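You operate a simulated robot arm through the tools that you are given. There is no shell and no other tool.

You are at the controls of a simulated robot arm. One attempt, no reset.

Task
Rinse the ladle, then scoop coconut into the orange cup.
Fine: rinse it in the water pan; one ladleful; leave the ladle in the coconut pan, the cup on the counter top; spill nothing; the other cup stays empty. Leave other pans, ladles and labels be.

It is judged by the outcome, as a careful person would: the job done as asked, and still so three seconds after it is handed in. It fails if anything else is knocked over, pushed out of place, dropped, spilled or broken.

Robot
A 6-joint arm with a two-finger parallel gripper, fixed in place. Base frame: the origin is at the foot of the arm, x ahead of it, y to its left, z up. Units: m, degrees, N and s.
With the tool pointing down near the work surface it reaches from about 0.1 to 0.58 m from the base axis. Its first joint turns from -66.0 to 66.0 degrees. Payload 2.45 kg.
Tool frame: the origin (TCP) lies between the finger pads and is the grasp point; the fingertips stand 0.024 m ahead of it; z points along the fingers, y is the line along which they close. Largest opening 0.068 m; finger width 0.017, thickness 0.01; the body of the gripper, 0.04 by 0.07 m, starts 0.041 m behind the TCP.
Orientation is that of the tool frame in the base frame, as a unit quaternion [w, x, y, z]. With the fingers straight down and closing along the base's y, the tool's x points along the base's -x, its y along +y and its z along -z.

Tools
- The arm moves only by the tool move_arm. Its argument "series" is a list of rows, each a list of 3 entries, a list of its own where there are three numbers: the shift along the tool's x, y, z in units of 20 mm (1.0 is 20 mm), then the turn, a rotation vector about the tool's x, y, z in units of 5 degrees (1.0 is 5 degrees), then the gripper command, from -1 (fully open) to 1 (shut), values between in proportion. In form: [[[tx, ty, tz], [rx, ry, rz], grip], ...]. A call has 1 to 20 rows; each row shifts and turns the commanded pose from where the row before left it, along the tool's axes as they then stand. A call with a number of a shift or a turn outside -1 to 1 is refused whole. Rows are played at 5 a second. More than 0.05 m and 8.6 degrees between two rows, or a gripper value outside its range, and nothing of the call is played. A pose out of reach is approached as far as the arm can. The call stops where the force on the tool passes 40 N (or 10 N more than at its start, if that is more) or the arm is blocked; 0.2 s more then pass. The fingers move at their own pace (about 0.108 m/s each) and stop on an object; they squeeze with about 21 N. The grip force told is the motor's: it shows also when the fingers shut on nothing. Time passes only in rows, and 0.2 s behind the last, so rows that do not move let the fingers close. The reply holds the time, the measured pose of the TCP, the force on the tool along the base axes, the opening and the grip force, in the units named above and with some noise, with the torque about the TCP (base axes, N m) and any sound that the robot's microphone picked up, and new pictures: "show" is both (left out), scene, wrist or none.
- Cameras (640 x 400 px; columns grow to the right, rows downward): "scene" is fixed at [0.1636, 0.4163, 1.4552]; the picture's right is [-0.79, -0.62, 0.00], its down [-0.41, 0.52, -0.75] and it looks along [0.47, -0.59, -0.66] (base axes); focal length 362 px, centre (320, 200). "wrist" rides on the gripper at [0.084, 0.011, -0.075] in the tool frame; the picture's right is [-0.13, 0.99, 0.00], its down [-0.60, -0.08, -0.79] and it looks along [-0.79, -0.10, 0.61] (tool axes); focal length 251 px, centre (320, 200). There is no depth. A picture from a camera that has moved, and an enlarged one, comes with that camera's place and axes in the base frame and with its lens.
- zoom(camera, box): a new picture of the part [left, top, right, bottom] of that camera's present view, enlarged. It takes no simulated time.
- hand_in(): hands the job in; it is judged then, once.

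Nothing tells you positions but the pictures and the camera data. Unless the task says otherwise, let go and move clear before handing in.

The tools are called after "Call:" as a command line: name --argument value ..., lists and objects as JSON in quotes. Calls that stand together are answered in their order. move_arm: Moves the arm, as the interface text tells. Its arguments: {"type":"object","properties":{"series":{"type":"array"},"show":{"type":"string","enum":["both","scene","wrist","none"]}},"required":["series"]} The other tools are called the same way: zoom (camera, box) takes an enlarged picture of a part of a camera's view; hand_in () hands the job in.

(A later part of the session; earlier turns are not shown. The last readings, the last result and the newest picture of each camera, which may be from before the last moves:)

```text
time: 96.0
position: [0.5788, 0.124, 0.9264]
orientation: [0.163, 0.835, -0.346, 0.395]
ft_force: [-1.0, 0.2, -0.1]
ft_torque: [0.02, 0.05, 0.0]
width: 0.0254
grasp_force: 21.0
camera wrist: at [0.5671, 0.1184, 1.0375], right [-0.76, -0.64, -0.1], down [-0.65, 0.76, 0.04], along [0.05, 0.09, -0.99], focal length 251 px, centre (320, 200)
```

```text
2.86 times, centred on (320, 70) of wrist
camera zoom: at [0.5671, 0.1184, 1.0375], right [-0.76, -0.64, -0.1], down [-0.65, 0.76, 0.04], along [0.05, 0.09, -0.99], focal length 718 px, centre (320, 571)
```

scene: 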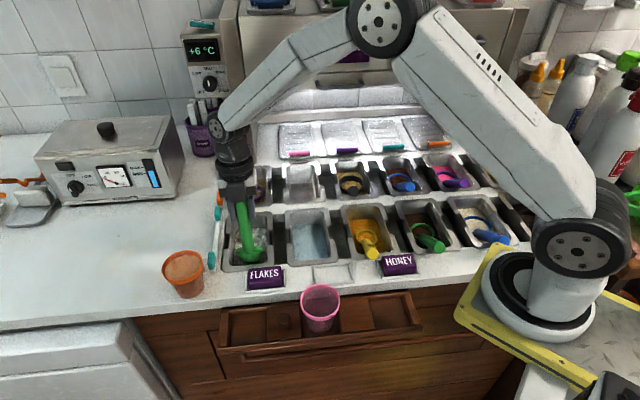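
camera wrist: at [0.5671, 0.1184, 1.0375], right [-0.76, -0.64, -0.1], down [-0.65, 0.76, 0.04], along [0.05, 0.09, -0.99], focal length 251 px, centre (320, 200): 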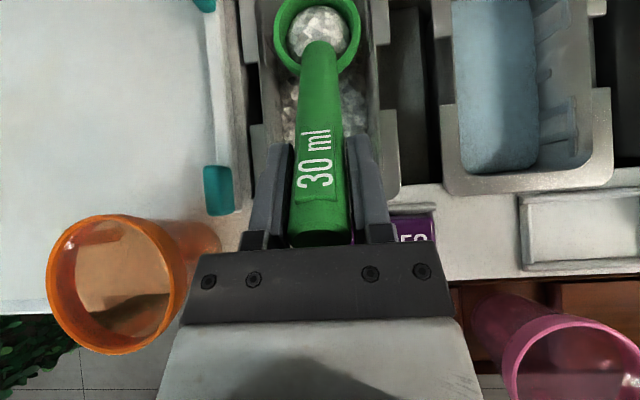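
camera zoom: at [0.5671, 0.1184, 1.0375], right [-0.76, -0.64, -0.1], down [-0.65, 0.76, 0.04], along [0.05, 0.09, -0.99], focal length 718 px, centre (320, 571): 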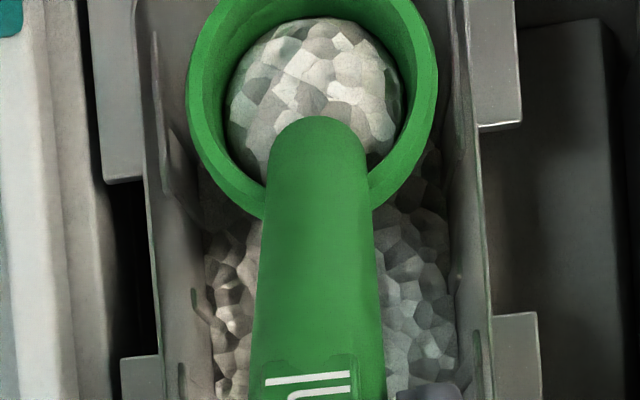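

The bowl now holds a proper heaped ladleful of flakes. I'll raise it smoothly to pour height, keeping it level.

Call:
move_arm --series '[[[0.2, 0, -0.162], [0, 0, 0], 1], [[0.379, 0, -0.307], [0, 0, 0], 1], [[0.379, 0, -0.307], [0, 0, 0], 1], [[0.379, 0, -0.307], [0, 0, 0], 1], [[0.379, 0, -0.307], [0, 0, 0], 1], [[0.379, 0, -0.307], [0, 0, 0], 1], [[0.379, 0, -0.307], [0, 0, 0], 1], [[0.379, 0, -0.307], [0, 0, 0], 1], [[0.379, 0, -0.307], [0, 0, 0], 1], [[0.379, 0, -0.307], [0, 0, 0], 1], [[0.379, 0, -0.307], [0, 0, 0], 1], [[0.379, 0, -0.307], [0, 0, 0], 1], [[0.2, 0, -0.162], [0, 0, 0], 1], [[0, 0, 0], [0, 0, 0], 1]]' --show "wrist"

```text
time: 99.0
position: [0.5798, 0.1224, 1.0429]
orientation: [0.164, 0.835, -0.346, 0.395]
ft_force: [-0.3, 0.7, -1.2]
ft_torque: [0.03, 0.03, 0.02]
width: 0.0257
grasp_force: 20.8
camera wrist: at [0.5686, 0.1178, 1.1551], right [-0.76, -0.64, -0.1], down [-0.65, 0.76, 0.04], along [0.05, 0.09, -0.99], focal length 251 px, centre (320, 200)
```

wrist: 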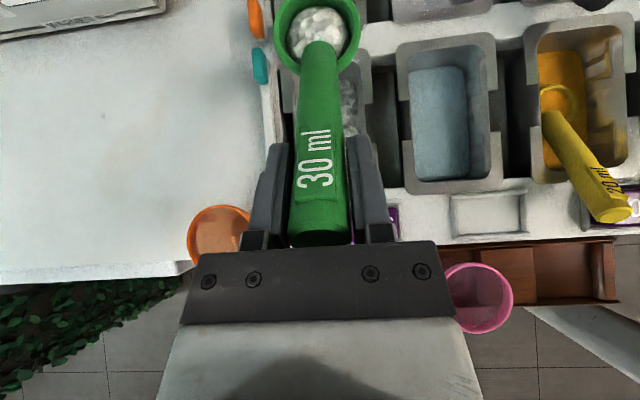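

Now I'll move across toward the cup and turn the ladle about the vertical so the handle points back toward the robot. The bowl stays level throughout.

Call:
move_arm --series '[[[-0.398, -0.3665, -0.4855], [0, 0, 0], 1], [[-0.398, -0.3665, -0.4855], [0, 0, 0], 1], [[-0.398, -0.3665, -0.4855], [0, 0, 0], 1], [[-0.398, -0.3665, -0.4855], [0, 0, 0], 1], [[-0.398, -0.3665, -0.4855], [0, 0, 0], 1], [[-0.398, -0.3665, -0.4855], [0, 0, 0], 1], [[-0.398, -0.3665, -0.4855], [0, 0, 0], 1], [[-0.398, -0.3665, -0.4855], [0, 0, 0], 1], [[-0.398, -0.3665, -0.4855], [0, 0, 0], 1], [[-0.398, -0.3665, -0.4855], [0, 0, 0], 1], [[0, 0, 0], [0.774, 0, -0.632], 1], [[0, 0, 0], [0.774, 0, -0.632], 1], [[0, 0, 0], [0.774, 0, -0.632], 1], [[0, 0, 0], [0.774, 0, -0.632], 1], [[0, 0, 0], [0.774, 0, -0.632], 1], [[0, 0, 0], [0.774, 0, -0.632], 1], [[0, 0, 0], [0.774, 0, -0.632], 1], [[0, 0, 0], [0.774, 0, -0.632], 1], [[0, 0, 0], [0.774, 0, -0.632], 1], [[0, 0, 0], [0, 0, 0], 1]]' --show "both"

Call:
zoom --camera "wrist" --box '[180, 0, 460, 200]'

Call:
zoom --camera "scene" --box '[110, 160, 300, 310]'

```text
time: 103.2
position: [0.5417, 0.2638, 1.0419]
orientation: [-0.001, 0.904, -0.001, 0.427]
ft_force: [-1.1, -0.3, -0.2]
ft_torque: [0.02, 0.06, 0.0]
width: 0.0256
grasp_force: 21.0
camera wrist: at [0.5372, 0.2515, 1.1548], right [-0.08, -0.99, -0.1], down [-1.0, 0.08, 0.04], along [-0.03, 0.1, -0.99], focal length 251 px, centre (320, 200)
```

scene: 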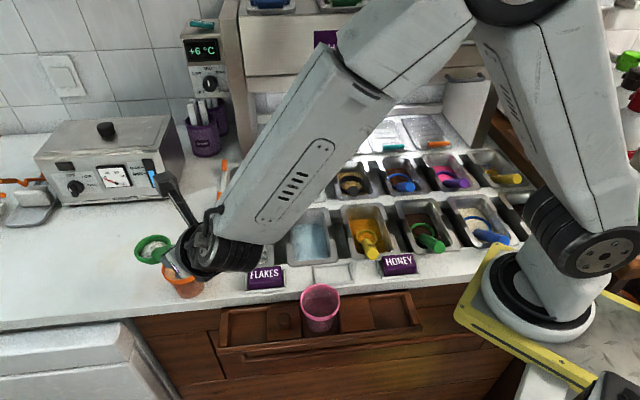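
wrist: 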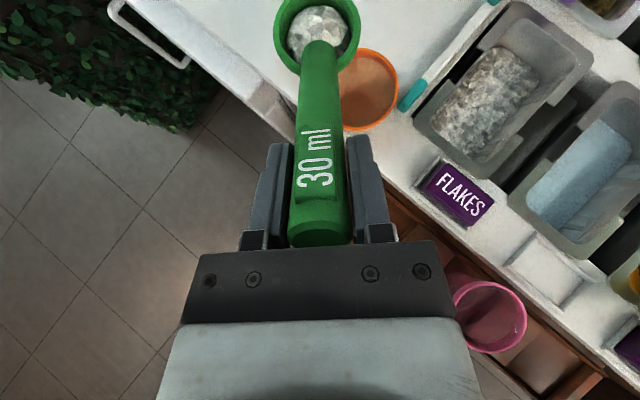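

```text
2.00 times, centred on (320, 100) of wrist
camera zoom: at [0.5372, 0.2515, 1.1548], right [-0.08, -0.99, -0.1], down [-1.0, 0.08, 0.04], along [-0.03, 0.1, -0.99], focal length 503 px, centre (320, 400)
```

zoom: 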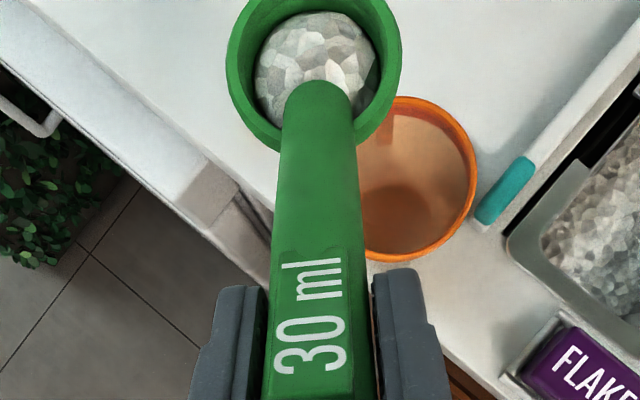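

```text
2.67 times, centred on (205, 235) of scene
camera zoom: at [0.1636, 0.4163, 1.4552], right [-0.79, -0.62, 0.0], down [-0.41, 0.52, -0.75], along [0.47, -0.59, -0.66], focal length 966 px, centre (627, 107)
```

zoom: 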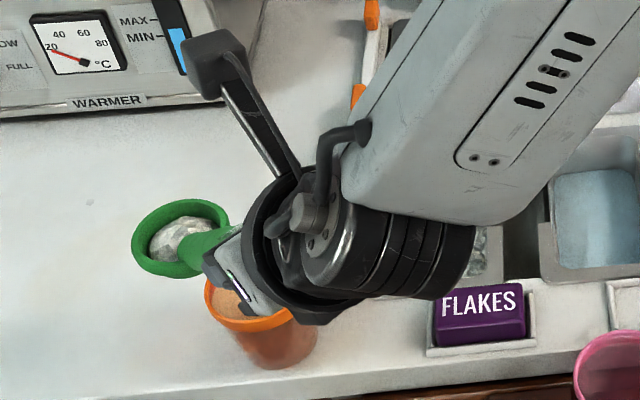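

The bowl is level and full, with the cup centre at (0.6275, 0.232), which is 32 mm to the right of the handle axis. That's where contents leave the lip at first. I'll begin rolling slowly toward the cup.

Call:
move_arm --series '[[[0, 0, 0], [0, 0, 0.8], 1], [[0, 0, 0], [0, 0, 0.8], 1], [[0, 0, 0], [0, 0, 0.8], 1], [[0, 0, 0], [0, 0, 0.8], 1], [[0, 0, 0], [0, 0, 0.8], 1], [[0, 0, 0], [0, 0, 0.8], 1], [[0, 0, 0], [0, 0, 0.8], 1], [[0, 0, 0], [0, 0, 0.8], 1], [[0, 0, 0], [0, 0, 0.8], 1], [[0, 0, 0], [0, 0, 0.8], 1], [[0, 0, 0], [0, 0, 0.8], 1]]' --show "both"

Call:
zoom --camera "wrist" --box '[220, 0, 500, 200]'

Call:
zoom --camera "scene" --box '[110, 190, 260, 310]'

```text
time: 105.6
position: [0.5425, 0.264, 1.0432]
orientation: [-0.161, 0.837, -0.34, 0.397]
ft_force: [0.7, 0.4, -1.3]
ft_torque: [0.03, 0.07, -0.02]
width: 0.0256
grasp_force: 21.3
camera wrist: at [0.5175, 0.1969, 1.1304], right [-0.5, -0.62, -0.61], down [-0.85, 0.48, 0.21], along [0.16, 0.62, -0.77], focal length 251 px, centre (320, 200)
```

scene: 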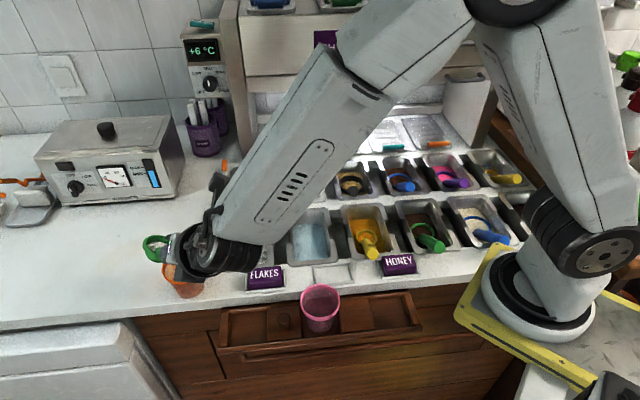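
wrist: 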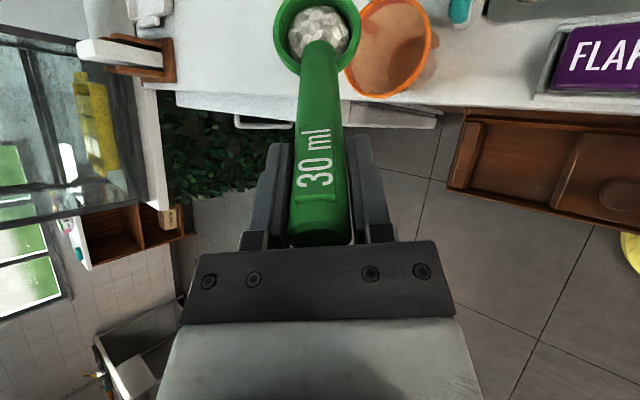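

```text
2.00 times, centred on (360, 100) of wrist
camera zoom: at [0.5175, 0.1969, 1.1304], right [-0.5, -0.62, -0.61], down [-0.85, 0.48, 0.21], along [0.16, 0.62, -0.77], focal length 503 px, centre (240, 400)
```

zoom: 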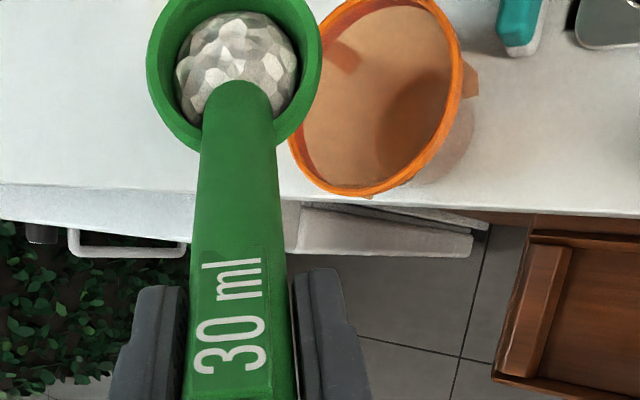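

```text
3.33 times, centred on (185, 250) of scene
camera zoom: at [0.1636, 0.4163, 1.4552], right [-0.79, -0.62, 0.0], down [-0.41, 0.52, -0.75], along [0.47, -0.59, -0.66], focal length 1208 px, centre (770, 33)
```

zoom: 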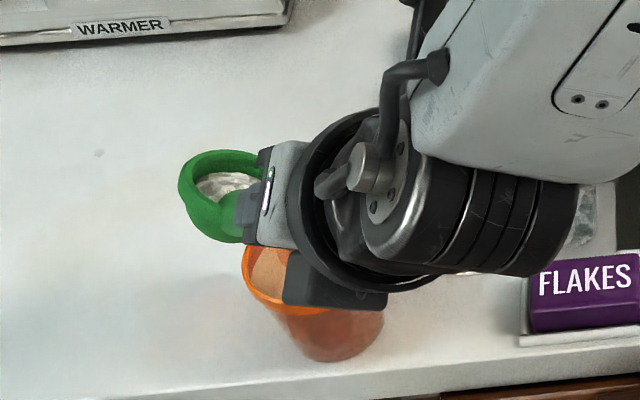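

No flakes falling yet at 44°, and the lip's low point is right above the cup centre. I'll continue rolling with small sideways compensation.

Call:
move_arm --series '[[[0, 0, 0], [0, 0, 0.8], 1], [[0, 0, 0], [0, 0, 0.8], 1], [[0, 0, 0], [0, 0, 0.8], 1], [[0.04, 0.027, 0], [0, 0, 0.8], 1], [[0.042, 0.024, 0], [0, 0, 0.8], 1], [[0.045, 0.022, 0], [0, 0, 0.8], 1], [[0, 0, 0], [0, 0, 0], 1]]' --show "both"

Call:
zoom --camera "wrist" --box '[220, 0, 500, 200]'

Call:
zoom --camera "scene" --box '[110, 190, 260, 310]'

```text
time: 107.2
position: [0.5428, 0.2611, 1.0427]
orientation: [-0.24, 0.748, -0.507, 0.354]
ft_force: [0.0, -0.1, 0.0]
ft_torque: [-0.04, 0.01, -0.02]
width: 0.0257
grasp_force: 20.8
camera wrist: at [0.4983, 0.1782, 1.1057], right [-0.61, -0.25, -0.75], down [-0.71, 0.59, 0.39], along [0.35, 0.77, -0.54], focal length 251 px, centre (320, 200)
```

scene: 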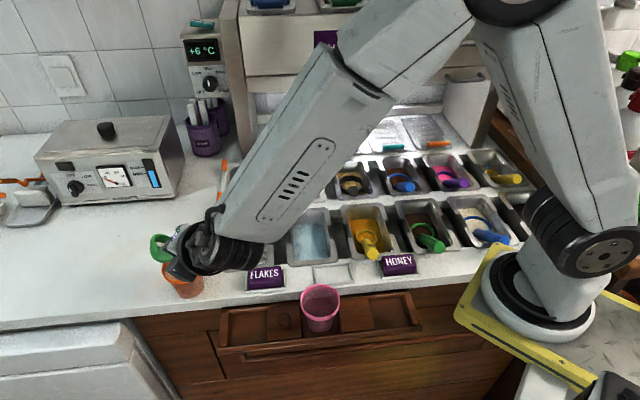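
wrist: 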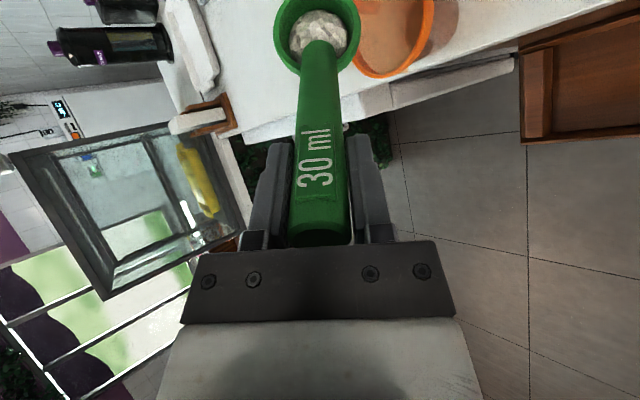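

```text
2.00 times, centred on (360, 100) of wrist
camera zoom: at [0.4983, 0.1782, 1.1057], right [-0.61, -0.25, -0.75], down [-0.71, 0.59, 0.39], along [0.35, 0.77, -0.54], focal length 503 px, centre (240, 400)
```

zoom: 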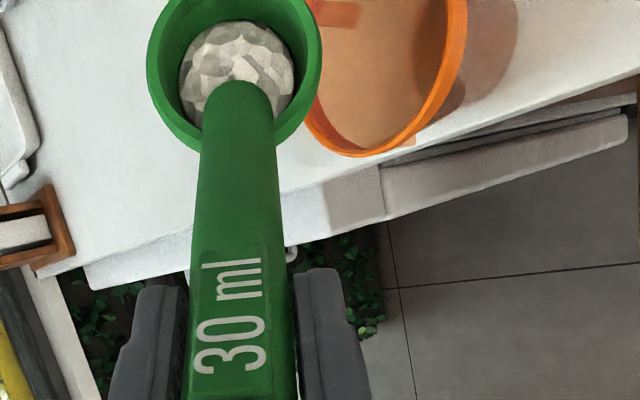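

```text
3.33 times, centred on (185, 250) of scene
camera zoom: at [0.1636, 0.4163, 1.4552], right [-0.79, -0.62, 0.0], down [-0.41, 0.52, -0.75], along [0.47, -0.59, -0.66], focal length 1208 px, centre (770, 33)
```

zoom: 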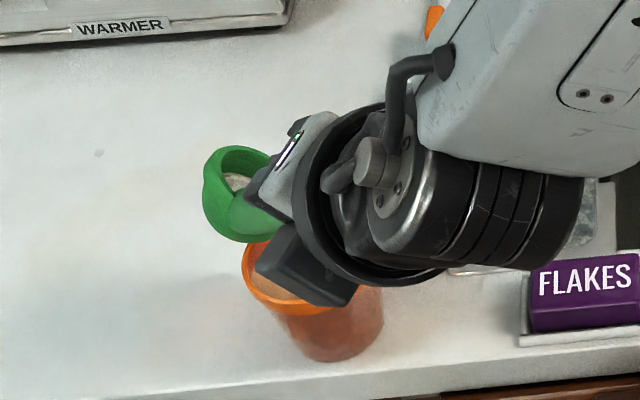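

The flakes have started to shrink slightly at 68°. I'll continue rolling gradually over the cup.

Call:
move_arm --series '[[[0.056, 0.022, 0], [0, 0, 0.8], 1], [[0.057, 0.0185, 0], [0, 0, 0.8], 1], [[0.058, 0.0145, 0], [0, 0, 0.8], 1], [[0.059, 0.01, 0], [0, 0, 0.8], 1], [[0, 0, 0], [0, 0, 0], 1]]' --show "both"

Call:
zoom --camera "wrist" --box '[220, 0, 500, 200]'

Call:
zoom --camera "scene" --box '[110, 190, 260, 310]'

```text
time: 108.4
position: [0.5417, 0.2564, 1.0428]
orientation: [-0.287, 0.67, -0.606, 0.317]
ft_force: [-0.1, -0.1, -0.1]
ft_torque: [-0.03, 0.02, 0.02]
width: 0.0256
grasp_force: 20.2
camera wrist: at [0.4824, 0.1706, 1.088], right [-0.63, 0.03, -0.77], down [-0.6, 0.61, 0.52], along [0.48, 0.79, -0.37], focal length 251 px, centre (320, 200)
```

scene: 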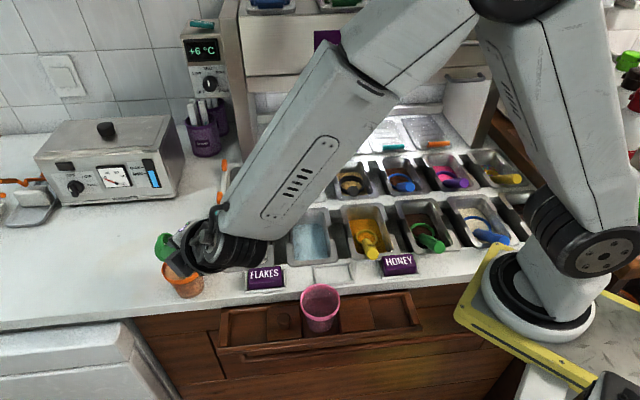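
wrist: 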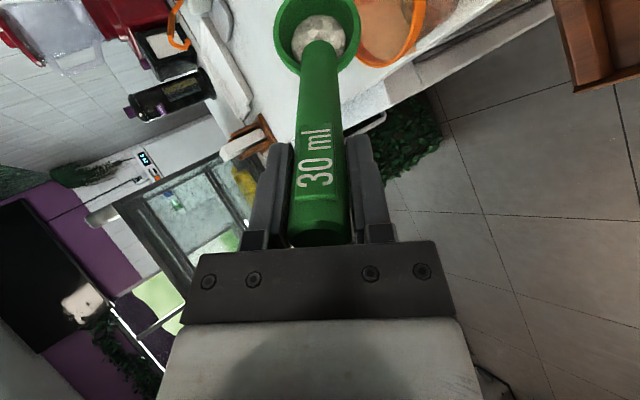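

```text
2.00 times, centred on (360, 100) of wrist
camera zoom: at [0.4824, 0.1706, 1.088], right [-0.63, 0.03, -0.77], down [-0.6, 0.61, 0.52], along [0.48, 0.79, -0.37], focal length 503 px, centre (240, 400)
```

zoom: 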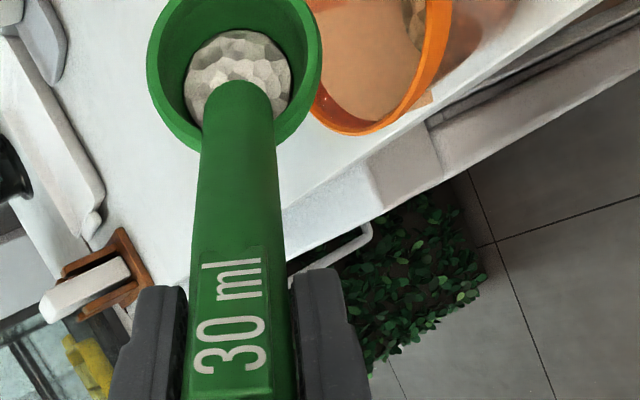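

```text
3.33 times, centred on (185, 250) of scene
camera zoom: at [0.1636, 0.4163, 1.4552], right [-0.79, -0.62, 0.0], down [-0.41, 0.52, -0.75], along [0.47, -0.59, -0.66], focal length 1208 px, centre (770, 33)
```

zoom: 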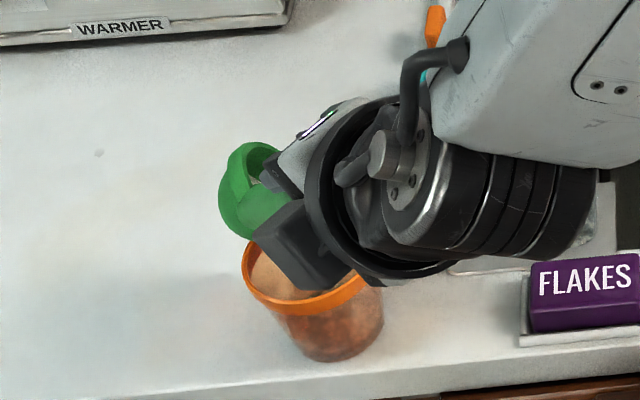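

Flakes are landing in the orange cup and the heap is shrinking. I'll keep rolling.

Call:
move_arm --series '[[[0.06, 0.006, 0], [0, 0, 0.8], 1], [[0.06, 0.002, 0], [0, 0, 0.8], 1], [[0.06, -0.002, 0], [0, 0, 0.8], 1], [[0.06, -0.006, 0], [0, 0, 0.8], 1], [[0.06, -0.01, 0], [0, 0, 0.8], 1], [[0.059, -0.015, 0], [0, 0, 0.8], 1], [[0, 0, 0], [0, 0, 0], 1]]' --show "both"

Call:
zoom --camera "wrist" --box '[220, 0, 500, 200]'

Call:
zoom --camera "scene" --box '[110, 190, 260, 310]'

```text
time: 110.0
position: [0.5419, 0.2473, 1.0426]
orientation: [0.347, -0.53, 0.732, -0.25]
ft_force: [0.2, 0.6, -0.7]
ft_torque: [0.0, 0.04, 0.0]
width: 0.0258
grasp_force: 20.6
camera wrist: at [0.4611, 0.172, 1.0618], right [-0.57, 0.43, -0.7], down [-0.45, 0.55, 0.71], along [0.69, 0.72, -0.12], focal length 251 px, centre (320, 200)
```

scene: 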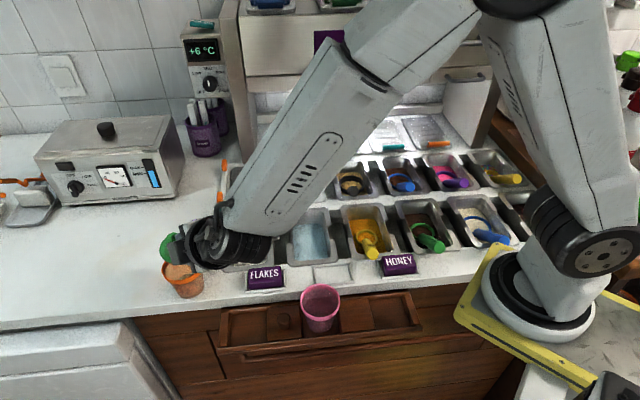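
wrist: 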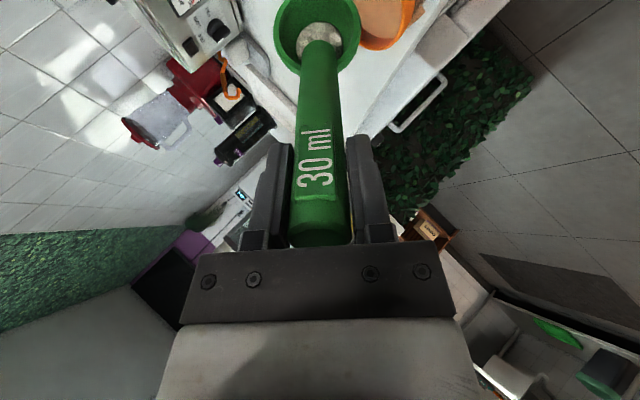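

```text
2.00 times, centred on (360, 100) of wrist
camera zoom: at [0.4611, 0.172, 1.0618], right [-0.57, 0.43, -0.7], down [-0.45, 0.55, 0.71], along [0.69, 0.72, -0.12], focal length 503 px, centre (240, 400)
```

zoom: 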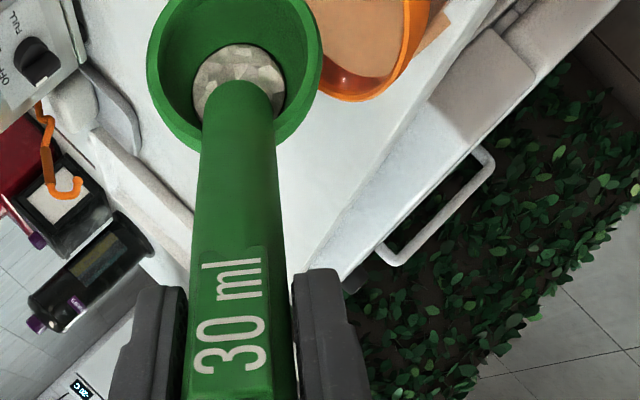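

```text
3.33 times, centred on (185, 250) of scene
camera zoom: at [0.1636, 0.4163, 1.4552], right [-0.79, -0.62, 0.0], down [-0.41, 0.52, -0.75], along [0.47, -0.59, -0.66], focal length 1208 px, centre (770, 33)
```

zoom: 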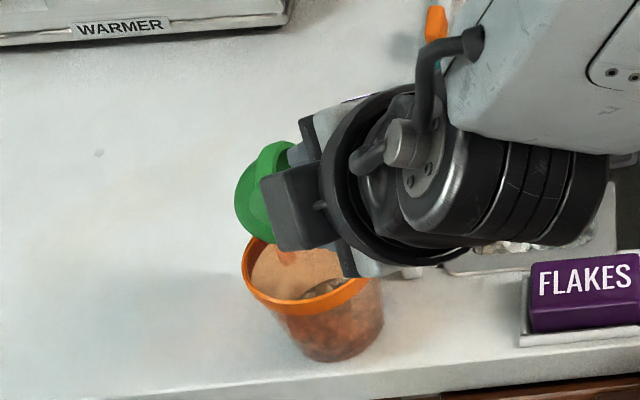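

Good, no spill on the counter, and the pile sits on the cup's near-right side. I'll stop the sideways shift and keep rolling to empty the rest.

Call:
move_arm --series '[[[0, 0, 0], [0, 0, 0.8], 1], [[0, 0, 0], [0, 0, 0.8], 1], [[0, 0, 0], [0, 0, 0.8], 1], [[0, 0, 0], [0, 0, 0.8], 1], [[0, 0, 0], [0, 0, 0.8], 1], [[0, 0, 0], [0, 0, 0.8], 1], [[0, 0, 0], [0, 0, 0.8], 1], [[0, 0, 0], [0, 0, 0.8], 1], [[0, 0, 0], [0, 0, 0], 1], [[0, 0, 0], [0, 0, 0], 1]]' --show "both"

Call:
zoom --camera "wrist" --box '[220, 0, 500, 200]'

Call:
zoom --camera "scene" --box '[110, 190, 260, 310]'

```text
time: 112.2
position: [0.5428, 0.2486, 1.0436]
orientation: [0.402, -0.309, 0.85, -0.146]
ft_force: [0.4, -0.2, -1.0]
ft_torque: [0.0, 0.02, -0.02]
width: 0.0258
grasp_force: 21.2
camera wrist: at [0.439, 0.2023, 1.0349], right [-0.34, 0.84, -0.41], down [-0.29, 0.33, 0.9], along [0.9, 0.43, 0.13], focal length 251 px, centre (320, 200)
```

scene: 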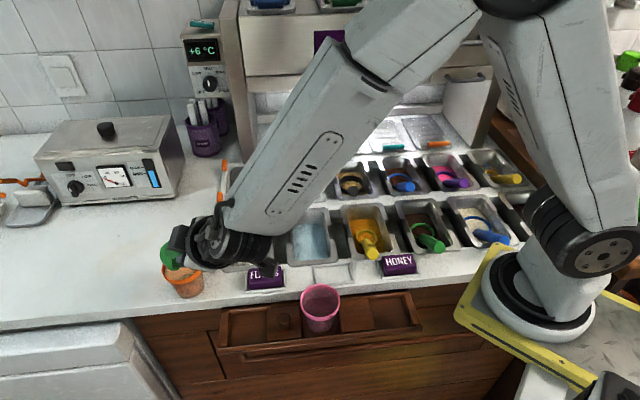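
wrist: 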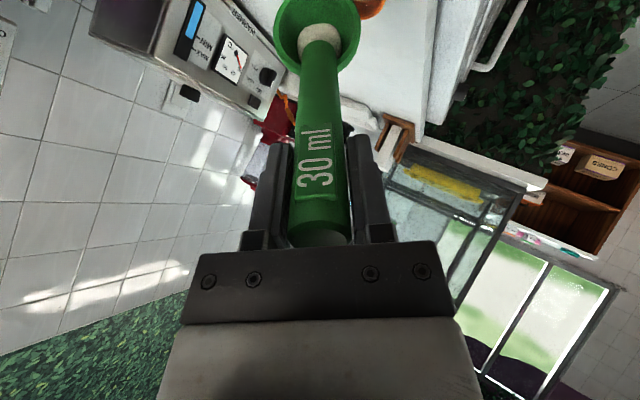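

```text
2.00 times, centred on (360, 100) of wrist
camera zoom: at [0.439, 0.2023, 1.0349], right [-0.34, 0.84, -0.41], down [-0.29, 0.33, 0.9], along [0.9, 0.43, 0.13], focal length 503 px, centre (240, 400)
```

zoom: 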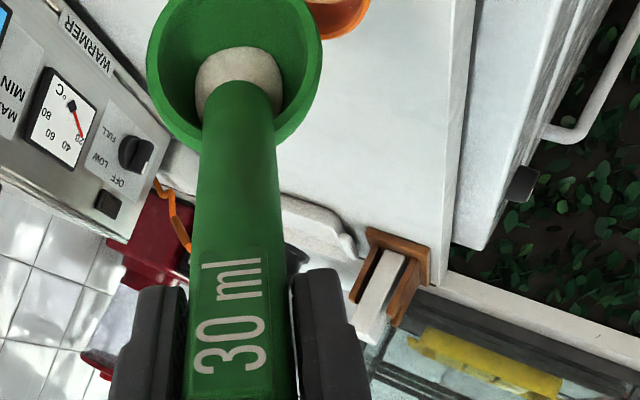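

```text
3.33 times, centred on (185, 250) of scene
camera zoom: at [0.1636, 0.4163, 1.4552], right [-0.79, -0.62, 0.0], down [-0.41, 0.52, -0.75], along [0.47, -0.59, -0.66], focal length 1208 px, centre (770, 33)
```

zoom: 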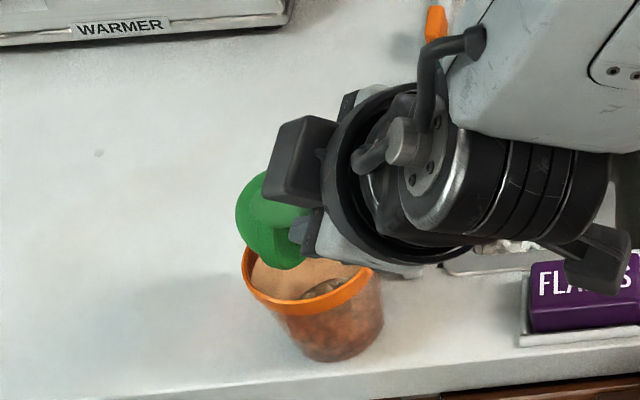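

Most is in the cup. A small residue is left in the bowl at 140°. I'll roll further and re-centre over the cup to tip out the rest.

Call:
move_arm --series '[[[0.048, -0.057, 0], [0, 0, 0.8], 1], [[0.044, -0.061, 0], [0, 0, 0.8], 1], [[0.04, -0.064, 0], [0, 0, 0.8], 1], [[0.035, -0.066, 0], [0, 0, 0.8], 1], [[0.03, -0.069, 0], [0, 0, 0.8], 1], [[0.026, -0.07, 0], [0, 0, 0.8], 1], [[0.021, -0.072, 0], [0, 0, 0.8], 1], [[0.016, -0.073, 0], [0, 0, 0.8], 1], [[0, 0, 0], [0, 0, 0], 1], [[0, 0, 0], [0, 0, 0], 1], [[0, 0, 0], [0, 0, 0], 1]]' --show "both"

Call:
zoom --camera "wrist" --box '[220, 0, 420, 140]'

Call:
zoom --camera "scene" --box '[110, 190, 260, 310]'

```text
time: 114.6
position: [0.5431, 0.2365, 1.0417]
orientation: [0.427, -0.063, 0.902, -0.029]
ft_force: [-0.3, -0.4, -0.9]
ft_torque: [-0.04, 0.0, 0.02]
width: 0.0256
grasp_force: 20.9
camera wrist: at [0.4311, 0.2356, 1.0241], right [-0.01, 1.0, -0.01], down [-0.23, 0.0, 0.97], along [0.97, 0.01, 0.23], focal length 251 px, centre (320, 200)
```

scene: 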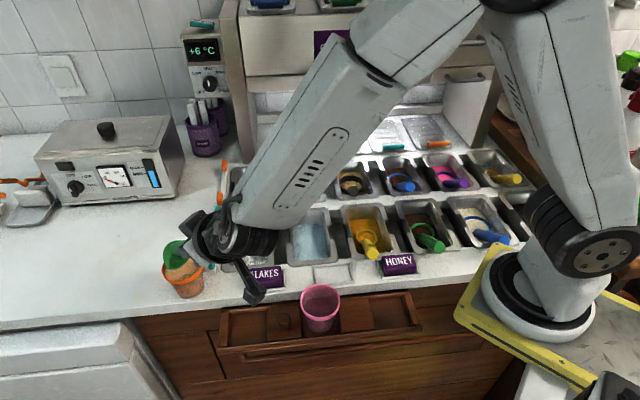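
wrist: 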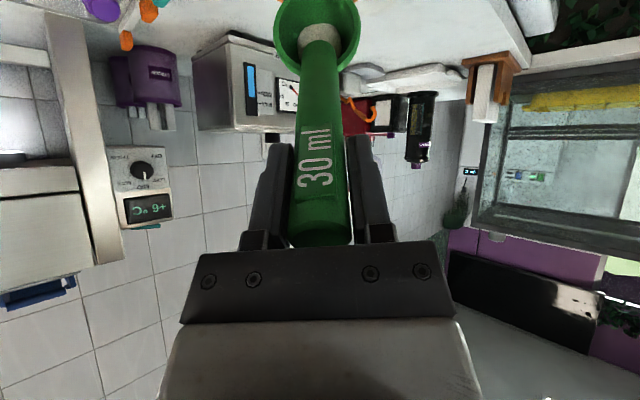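

```text
2.86 times, centred on (320, 70) of wrist
camera zoom: at [0.4311, 0.2356, 1.0241], right [-0.01, 1.0, -0.01], down [-0.23, 0.0, 0.97], along [0.97, 0.01, 0.23], focal length 718 px, centre (320, 571)
```

zoom: 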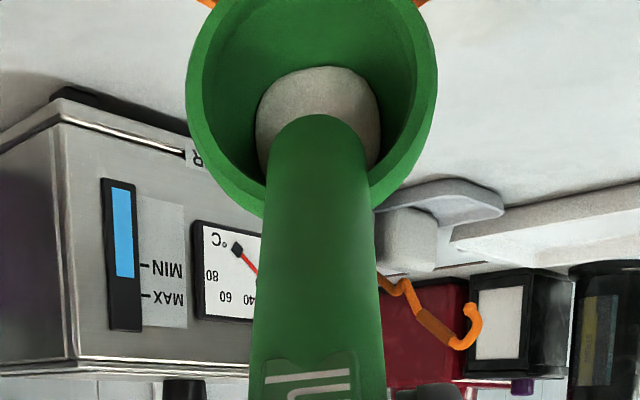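

```text
3.33 times, centred on (185, 250) of scene
camera zoom: at [0.1636, 0.4163, 1.4552], right [-0.79, -0.62, 0.0], down [-0.41, 0.52, -0.75], along [0.47, -0.59, -0.66], focal length 1208 px, centre (770, 33)
```

zoom: 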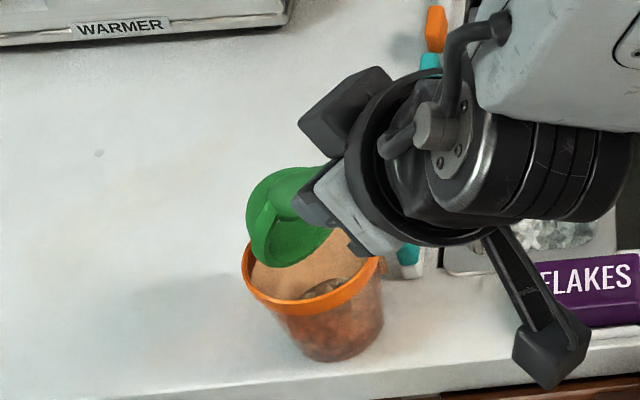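

The flakes are all in the cup. What's left looks like a thin film on the bowl, which also appeared after the first shallow touch. I'll raise slightly and roll the ladle back upright over the cup.

Call:
move_arm --series '[[[-0.382, -0.054, -0.317], [0, 0, 0], 1], [[-0.382, -0.054, -0.317], [0, 0, 0], 1], [[0, 0, 0], [0, 0, -1], 1], [[0, 0, 0], [0, 0, -1], 1], [[0, 0, 0], [0, 0, -1], 1], [[0, 0, 0], [0, 0, -1], 1], [[0, 0, 0], [0, 0, -1], 1], [[0, 0, 0], [0, 0, -1], 1], [[0, 0, 0], [0, 0, -1], 1], [[0, 0, 0], [0, 0, -1], 1], [[0, 0, 0], [0, 0, -1], 1], [[0, 0, 0], [0, 0, -1], 1], [[0, 0, 0], [0, 0, -1], 1], [[0, 0, 0], [0, 0, -1], 1], [[0, 0, 0], [0, 0, -1], 1], [[0, 0, 0], [0, 0, -1], 1], [[0, 0, 0], [0, 0, -1], 1], [[0, 0, 0], [0, 0, -1], 1], [[0, 0, 0], [0, 0, -1], 1]]' --show "none"

Call:
move_arm --series '[[[0, 0, 0], [0, 0, -1], 1], [[0, 0, 0], [0, 0, -1], 1], [[0, 0, 0], [0, 0, -1], 1], [[0, 0, 0], [0, 0, -1], 1], [[0, 0, 0], [0, 0, -1], 1], [[0, 0, 0], [0, 0, -1], 1], [[0, 0, 0], [0, 0, -1], 1], [[0, 0, 0], [0, 0, -1], 1], [[0, 0, 0], [0, 0, -1], 1], [[0, 0, 0], [0, 0, -1], 1], [[0, 0, 0], [0, 0, -1], 1], [[0, 0, 0], [0, 0, -1], 1], [[0, 0, 0], [0, 0, -1], 1], [[0, 0, 0], [0, 0, -1], 1], [[0, 0, 0], [0, 0, -1], 1], [[0, 0, 0], [0, 0, -1], 1], [[0, 0, 0], [0, 0, -1], 1], [[0, 0, 0], [0, 0, -0.4], 1], [[0, 0, 0], [0, 0, 0], 1]]' --show "both"

Call:
zoom --camera "wrist" --box '[180, 0, 460, 200]'

Call:
zoom --camera "scene" --box '[110, 190, 260, 310]'

```text
time: 118.6
position: [0.543, 0.2367, 1.0635]
orientation: [-0.294, 0.656, -0.622, 0.311]
ft_force: [-0.4, 0.1, -0.3]
ft_torque: [-0.02, 0.0, -0.02]
width: 0.0258
grasp_force: 21.0
```

```text
time: 122.6
position: [0.5428, 0.2369, 1.063]
orientation: [-0.001, 0.904, 0.0, 0.428]
ft_force: [-1.0, -0.8, 0.0]
ft_torque: [-0.03, 0.05, 0.04]
width: 0.0258
grasp_force: 21.4
camera wrist: at [0.5376, 0.2254, 1.1746], right [-0.08, -0.99, -0.1], down [-1.0, 0.08, 0.04], along [-0.03, 0.1, -0.99], focal length 251 px, centre (320, 200)
```

scene: 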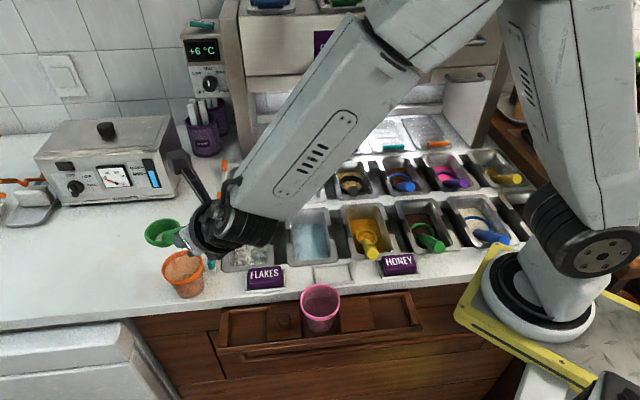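
wrist: 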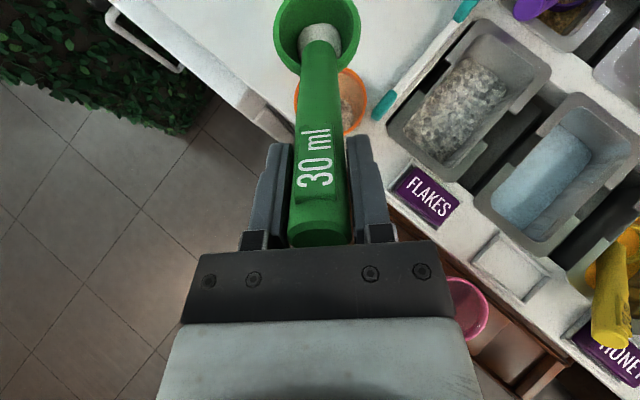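

```text
2.00 times, centred on (320, 100) of wrist
camera zoom: at [0.5376, 0.2254, 1.1746], right [-0.08, -0.99, -0.1], down [-1.0, 0.08, 0.04], along [-0.03, 0.1, -0.99], focal length 503 px, centre (320, 400)
```

zoom: 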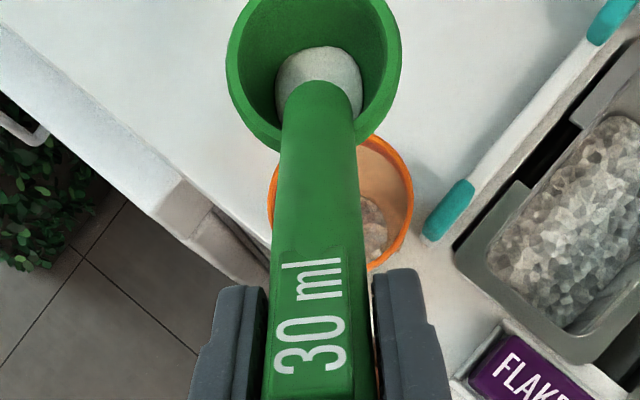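

```text
3.33 times, centred on (185, 250) of scene
camera zoom: at [0.1636, 0.4163, 1.4552], right [-0.79, -0.62, 0.0], down [-0.41, 0.52, -0.75], along [0.47, -0.59, -0.66], focal length 1208 px, centre (770, 33)
```

zoom: 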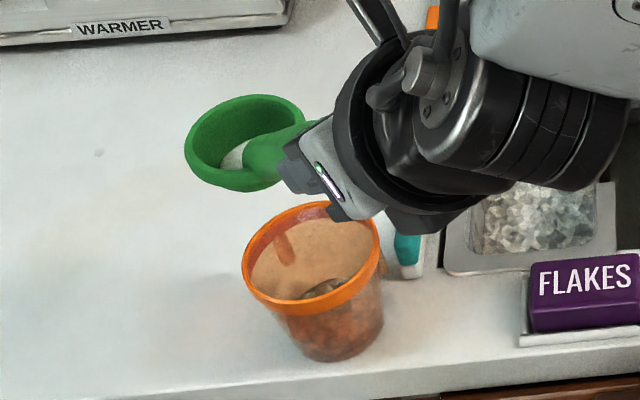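

The counter is clean and the coconut is in the orange cup. Next I'll turn the ladle back so the handle points to the front and carry it over the coconut pan.

Call:
move_arm --series '[[[0, 0, 0], [-0.772, 0, 0.634], 1], [[0, 0, 0], [-0.772, 0, 0.634], 1], [[0, 0, 0], [-0.772, 0, 0.634], 1], [[0, 0, 0], [-0.772, 0, 0.634], 1], [[0, 0, 0], [-0.772, 0, 0.634], 1], [[0, 0, 0], [-0.772, 0, 0.634], 1], [[0, 0, 0], [-0.772, 0, 0.634], 1], [[0, 0, 0], [-0.772, 0, 0.634], 1], [[0, 0, 0], [-0.772, 0, 0.634], 1], [[0.524, 0.537, 0.64], [0, 0, 0], 1], [[0.524, 0.537, 0.64], [0, 0, 0], 1], [[0.524, 0.537, 0.64], [0, 0, 0], 1], [[0.524, 0.537, 0.64], [0, 0, 0], 1], [[0.524, 0.537, 0.64], [0, 0, 0], 1], [[0, 0, 0], [0, 0, 0], 1]]' --show "both"

Call:
zoom --camera "wrist" --box '[160, 0, 480, 240]'

```text
time: 125.8
position: [0.565, 0.1392, 1.0635]
orientation: [0.162, 0.835, -0.346, 0.395]
ft_force: [-0.2, -0.1, 0.1]
ft_torque: [-0.01, 0.01, -0.01]
width: 0.0258
grasp_force: 21.4
camera wrist: at [0.5526, 0.1336, 1.1754], right [-0.76, -0.64, -0.1], down [-0.65, 0.76, 0.04], along [0.05, 0.09, -0.99], focal length 251 px, centre (320, 200)
```

scene: 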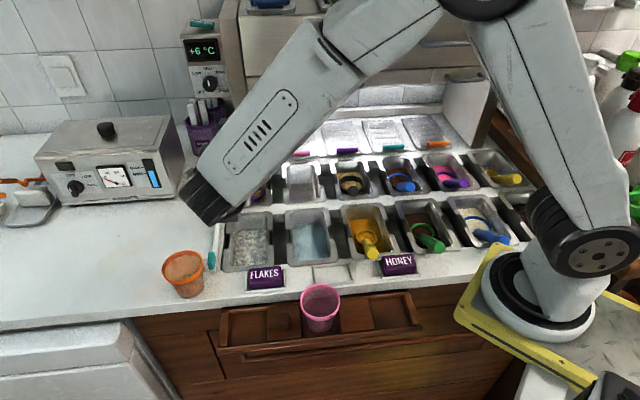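
wrist: 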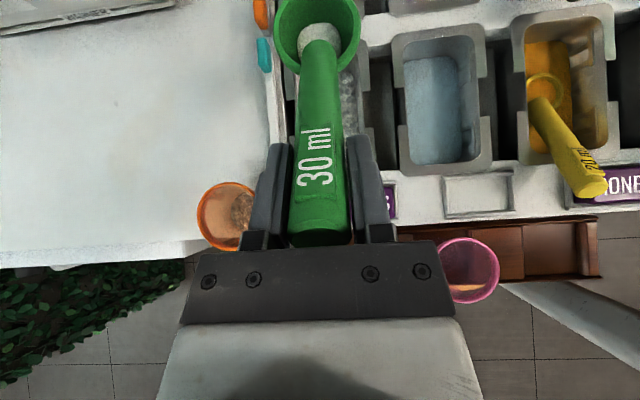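

```text
1.67 times, centred on (320, 120) of wrist
camera zoom: at [0.5526, 0.1336, 1.1754], right [-0.76, -0.64, -0.1], down [-0.65, 0.76, 0.04], along [0.05, 0.09, -0.99], focal length 419 px, centre (320, 333)
```

zoom: 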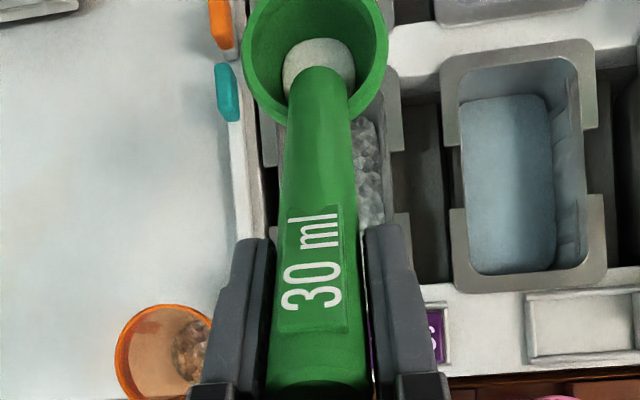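

The ladle is over the coconut pan again. The cup is visible from here, so I'll take a close look at what it holds and whether anything was spilled.

Call:
zoom --camera "scene" --box '[150, 235, 220, 305]'

Call:
zoom --camera "wrist" --box '[180, 160, 280, 260]'

Call:
zoom --camera "scene" --box '[200, 195, 350, 340]'

```text
5.71 times, centred on (185, 270) of scene
camera zoom: at [0.1636, 0.4163, 1.4552], right [-0.79, -0.62, 0.0], down [-0.41, 0.52, -0.75], along [0.47, -0.59, -0.66], focal length 2071 px, centre (1091, -200)
```

zoom: 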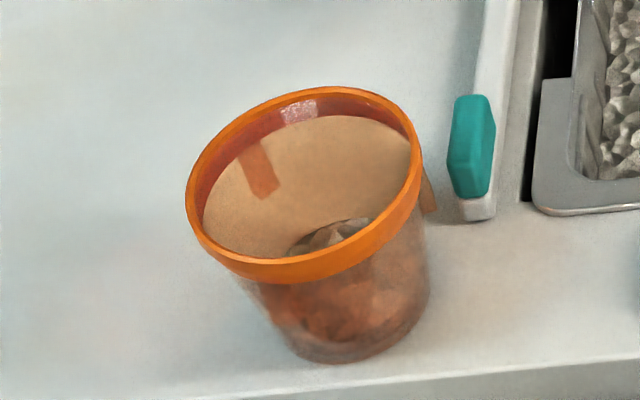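

```text
4.00 times, centred on (230, 210) of wrist
camera zoom: at [0.5526, 0.1336, 1.1754], right [-0.76, -0.64, -0.1], down [-0.65, 0.76, 0.04], along [0.05, 0.09, -0.99], focal length 1006 px, centre (680, 160)
```

zoom: 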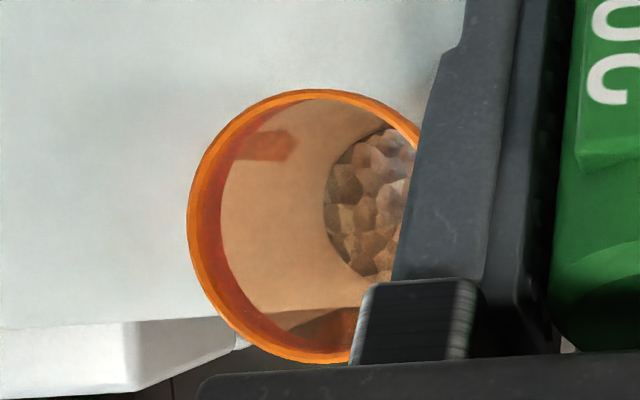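

```text
2.76 times, centred on (275, 268) of scene
camera zoom: at [0.1636, 0.4163, 1.4552], right [-0.79, -0.62, 0.0], down [-0.41, 0.52, -0.75], along [0.47, -0.59, -0.66], focal length 1000 px, centre (444, 14)
```

zoom: 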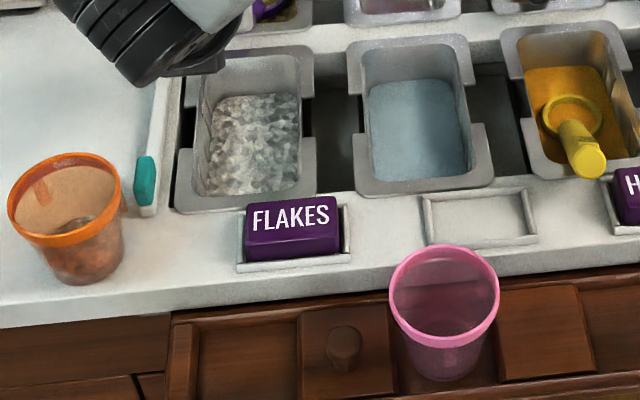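

The cup holds the coconut across its base, nothing was spilled, and the pink cup is empty. I'll lower the ladle into the coconut pan.

Call:
move_arm --series '[[[-0.544, 0, 0.44], [0, 0, 0], 1], [[-0.544, 0, 0.44], [0, 0, 0], 1], [[-0.544, 0, 0.44], [0, 0, 0], 1], [[-0.544, 0, 0.44], [0, 0, 0], 1], [[-0.544, 0, 0.44], [0, 0, 0], 1], [[-0.544, 0, 0.44], [0, 0, 0], 1], [[-0.544, 0, 0.44], [0, 0, 0], 1], [[-0.544, 0, 0.44], [0, 0, 0], 1], [[-0.544, 0, 0.44], [0, 0, 0], 1], [[-0.4, 0, 0.324], [0, 0, 0], 1], [[-0.4, 0, 0.324], [0, 0, 0], 1], [[-0.4, 0, 0.324], [0, 0, 0], 1], [[0, 0, 0], [0, 0, 0], 1]]' --show "both"

Call:
zoom --camera "wrist" --box '[180, 0, 460, 200]'

```text
time: 128.6
position: [0.5632, 0.1425, 0.9053]
orientation: [0.163, 0.835, -0.346, 0.395]
ft_force: [0.3, 0.4, -0.4]
ft_torque: [0.0, 0.01, -0.04]
width: 0.0258
grasp_force: 21.3
camera wrist: at [0.5522, 0.1362, 1.0173], right [-0.76, -0.64, -0.1], down [-0.65, 0.76, 0.04], along [0.05, 0.09, -0.99], focal length 251 px, centre (320, 200)
```

scene: 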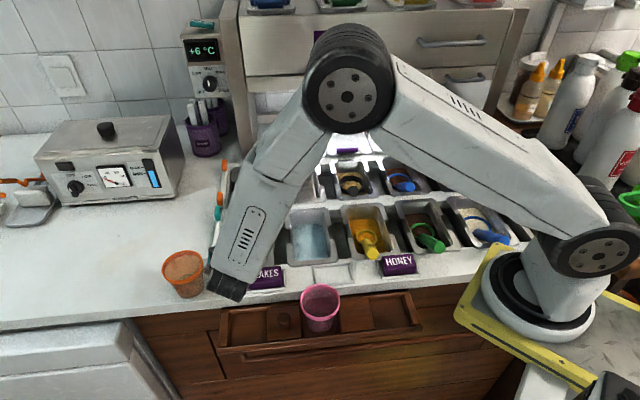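
wrist: 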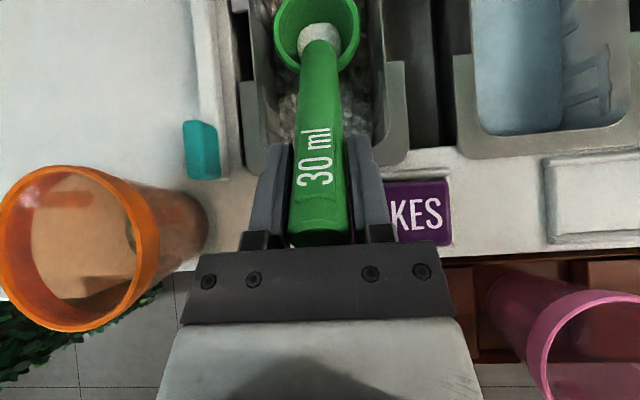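

```text
2.00 times, centred on (320, 100) of wrist
camera zoom: at [0.5522, 0.1362, 1.0173], right [-0.76, -0.64, -0.1], down [-0.65, 0.76, 0.04], along [0.05, 0.09, -0.99], focal length 503 px, centre (320, 400)
```

zoom: 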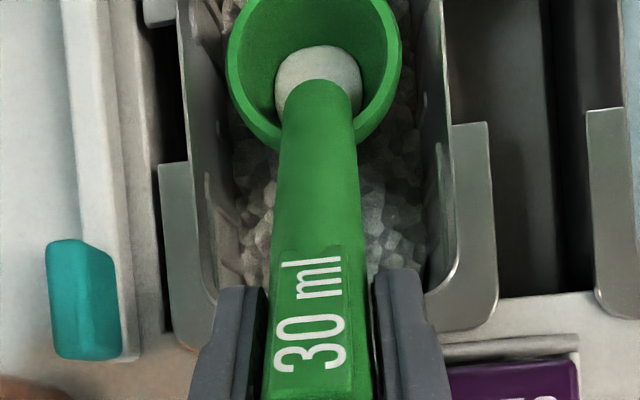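

Call:
move_arm --series '[[[-0.233, 0, 0.189], [0, 0, 0], 1], [[-0.233, 0, 0.189], [0, 0, 0], 1], [[-0.117, 0, 0.094], [0, 0, 0], 1], [[-0.078, 0, 0.063], [0, 0, 0], 1], [[0, 0, 0], [0, 0, 0], 1]]' --show "wrist"

```text
time: 129.8
position: [0.5631, 0.1407, 0.8893]
orientation: [0.163, 0.835, -0.347, 0.395]
ft_force: [-0.1, 0.1, 0.0]
ft_torque: [-0.01, 0.03, -0.01]
width: 0.0257
grasp_force: 20.8
camera wrist: at [0.5521, 0.1358, 1.0002], right [-0.76, -0.64, -0.1], down [-0.65, 0.76, 0.04], along [0.05, 0.09, -0.99], focal length 251 px, centre (320, 200)
```

wrist: 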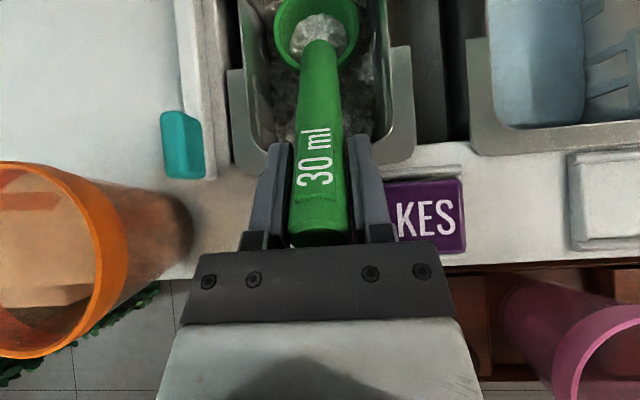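

Call:
move_arm --series '[[[-0.078, 0, 0.063], [0, 0, 0], 1], [[-0.039, 0, 0.031], [0, 0, 0], 1], [[0, 0, 0], [0, 0, 0], 1]]' --show "none"

```text
time: 130.6
position: [0.5633, 0.1422, 0.8862]
orientation: [0.163, 0.834, -0.347, 0.396]
ft_force: [2.5, -3.2, 8.7]
ft_torque: [-0.09, 0.09, 0.07]
width: 0.0256
grasp_force: 20.8
```

The bowl is touching the pan floor (about 9 N). I'll ease off 1 mm and open the fingers gently.

Call:
move_arm --series '[[[0.03, 0, -0.025], [0, 0, 0], 1], [[0, 0, 0], [0, 0, 0], 0.2], [[0, 0, 0], [0, 0, 0], 0], [[0, 0, 0], [0, 0, 0], -0.2], [[0, 0, 0], [0, 0, 0], -0.2]]' --show "both"

Call:
zoom --camera "wrist" --box '[180, 0, 460, 260]'

```text
time: 131.8
position: [0.5623, 0.1415, 0.8841]
orientation: [0.163, 0.835, -0.347, 0.395]
ft_force: [0.8, 0.6, -0.3]
ft_torque: [0.01, -0.04, 0.02]
width: 0.0407
grasp_force: 0.0
camera wrist: at [0.5511, 0.1366, 0.9975], right [-0.76, -0.64, -0.1], down [-0.65, 0.76, 0.04], along [0.05, 0.09, -0.99], focal length 251 px, centre (320, 200)
```

scene: 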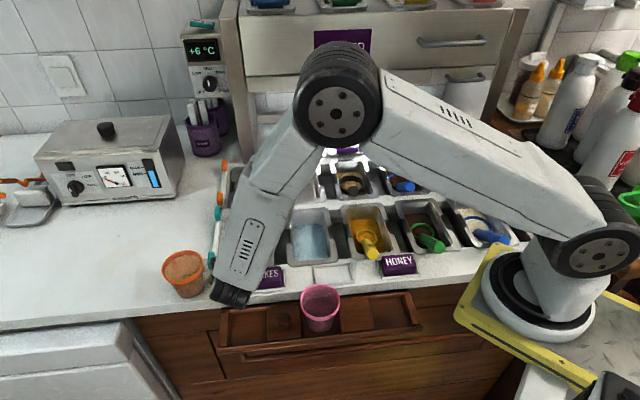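
wrist: 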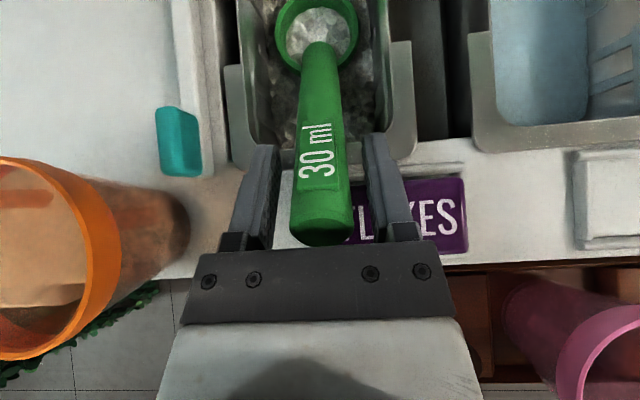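

```text
1.54 times, centred on (320, 130) of wrist
camera zoom: at [0.5511, 0.1366, 0.9975], right [-0.76, -0.64, -0.1], down [-0.65, 0.76, 0.04], along [0.05, 0.09, -0.99], focal length 387 px, centre (320, 308)
```

zoom: 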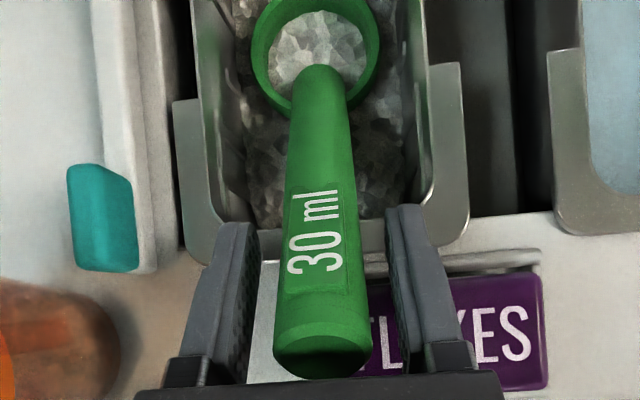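

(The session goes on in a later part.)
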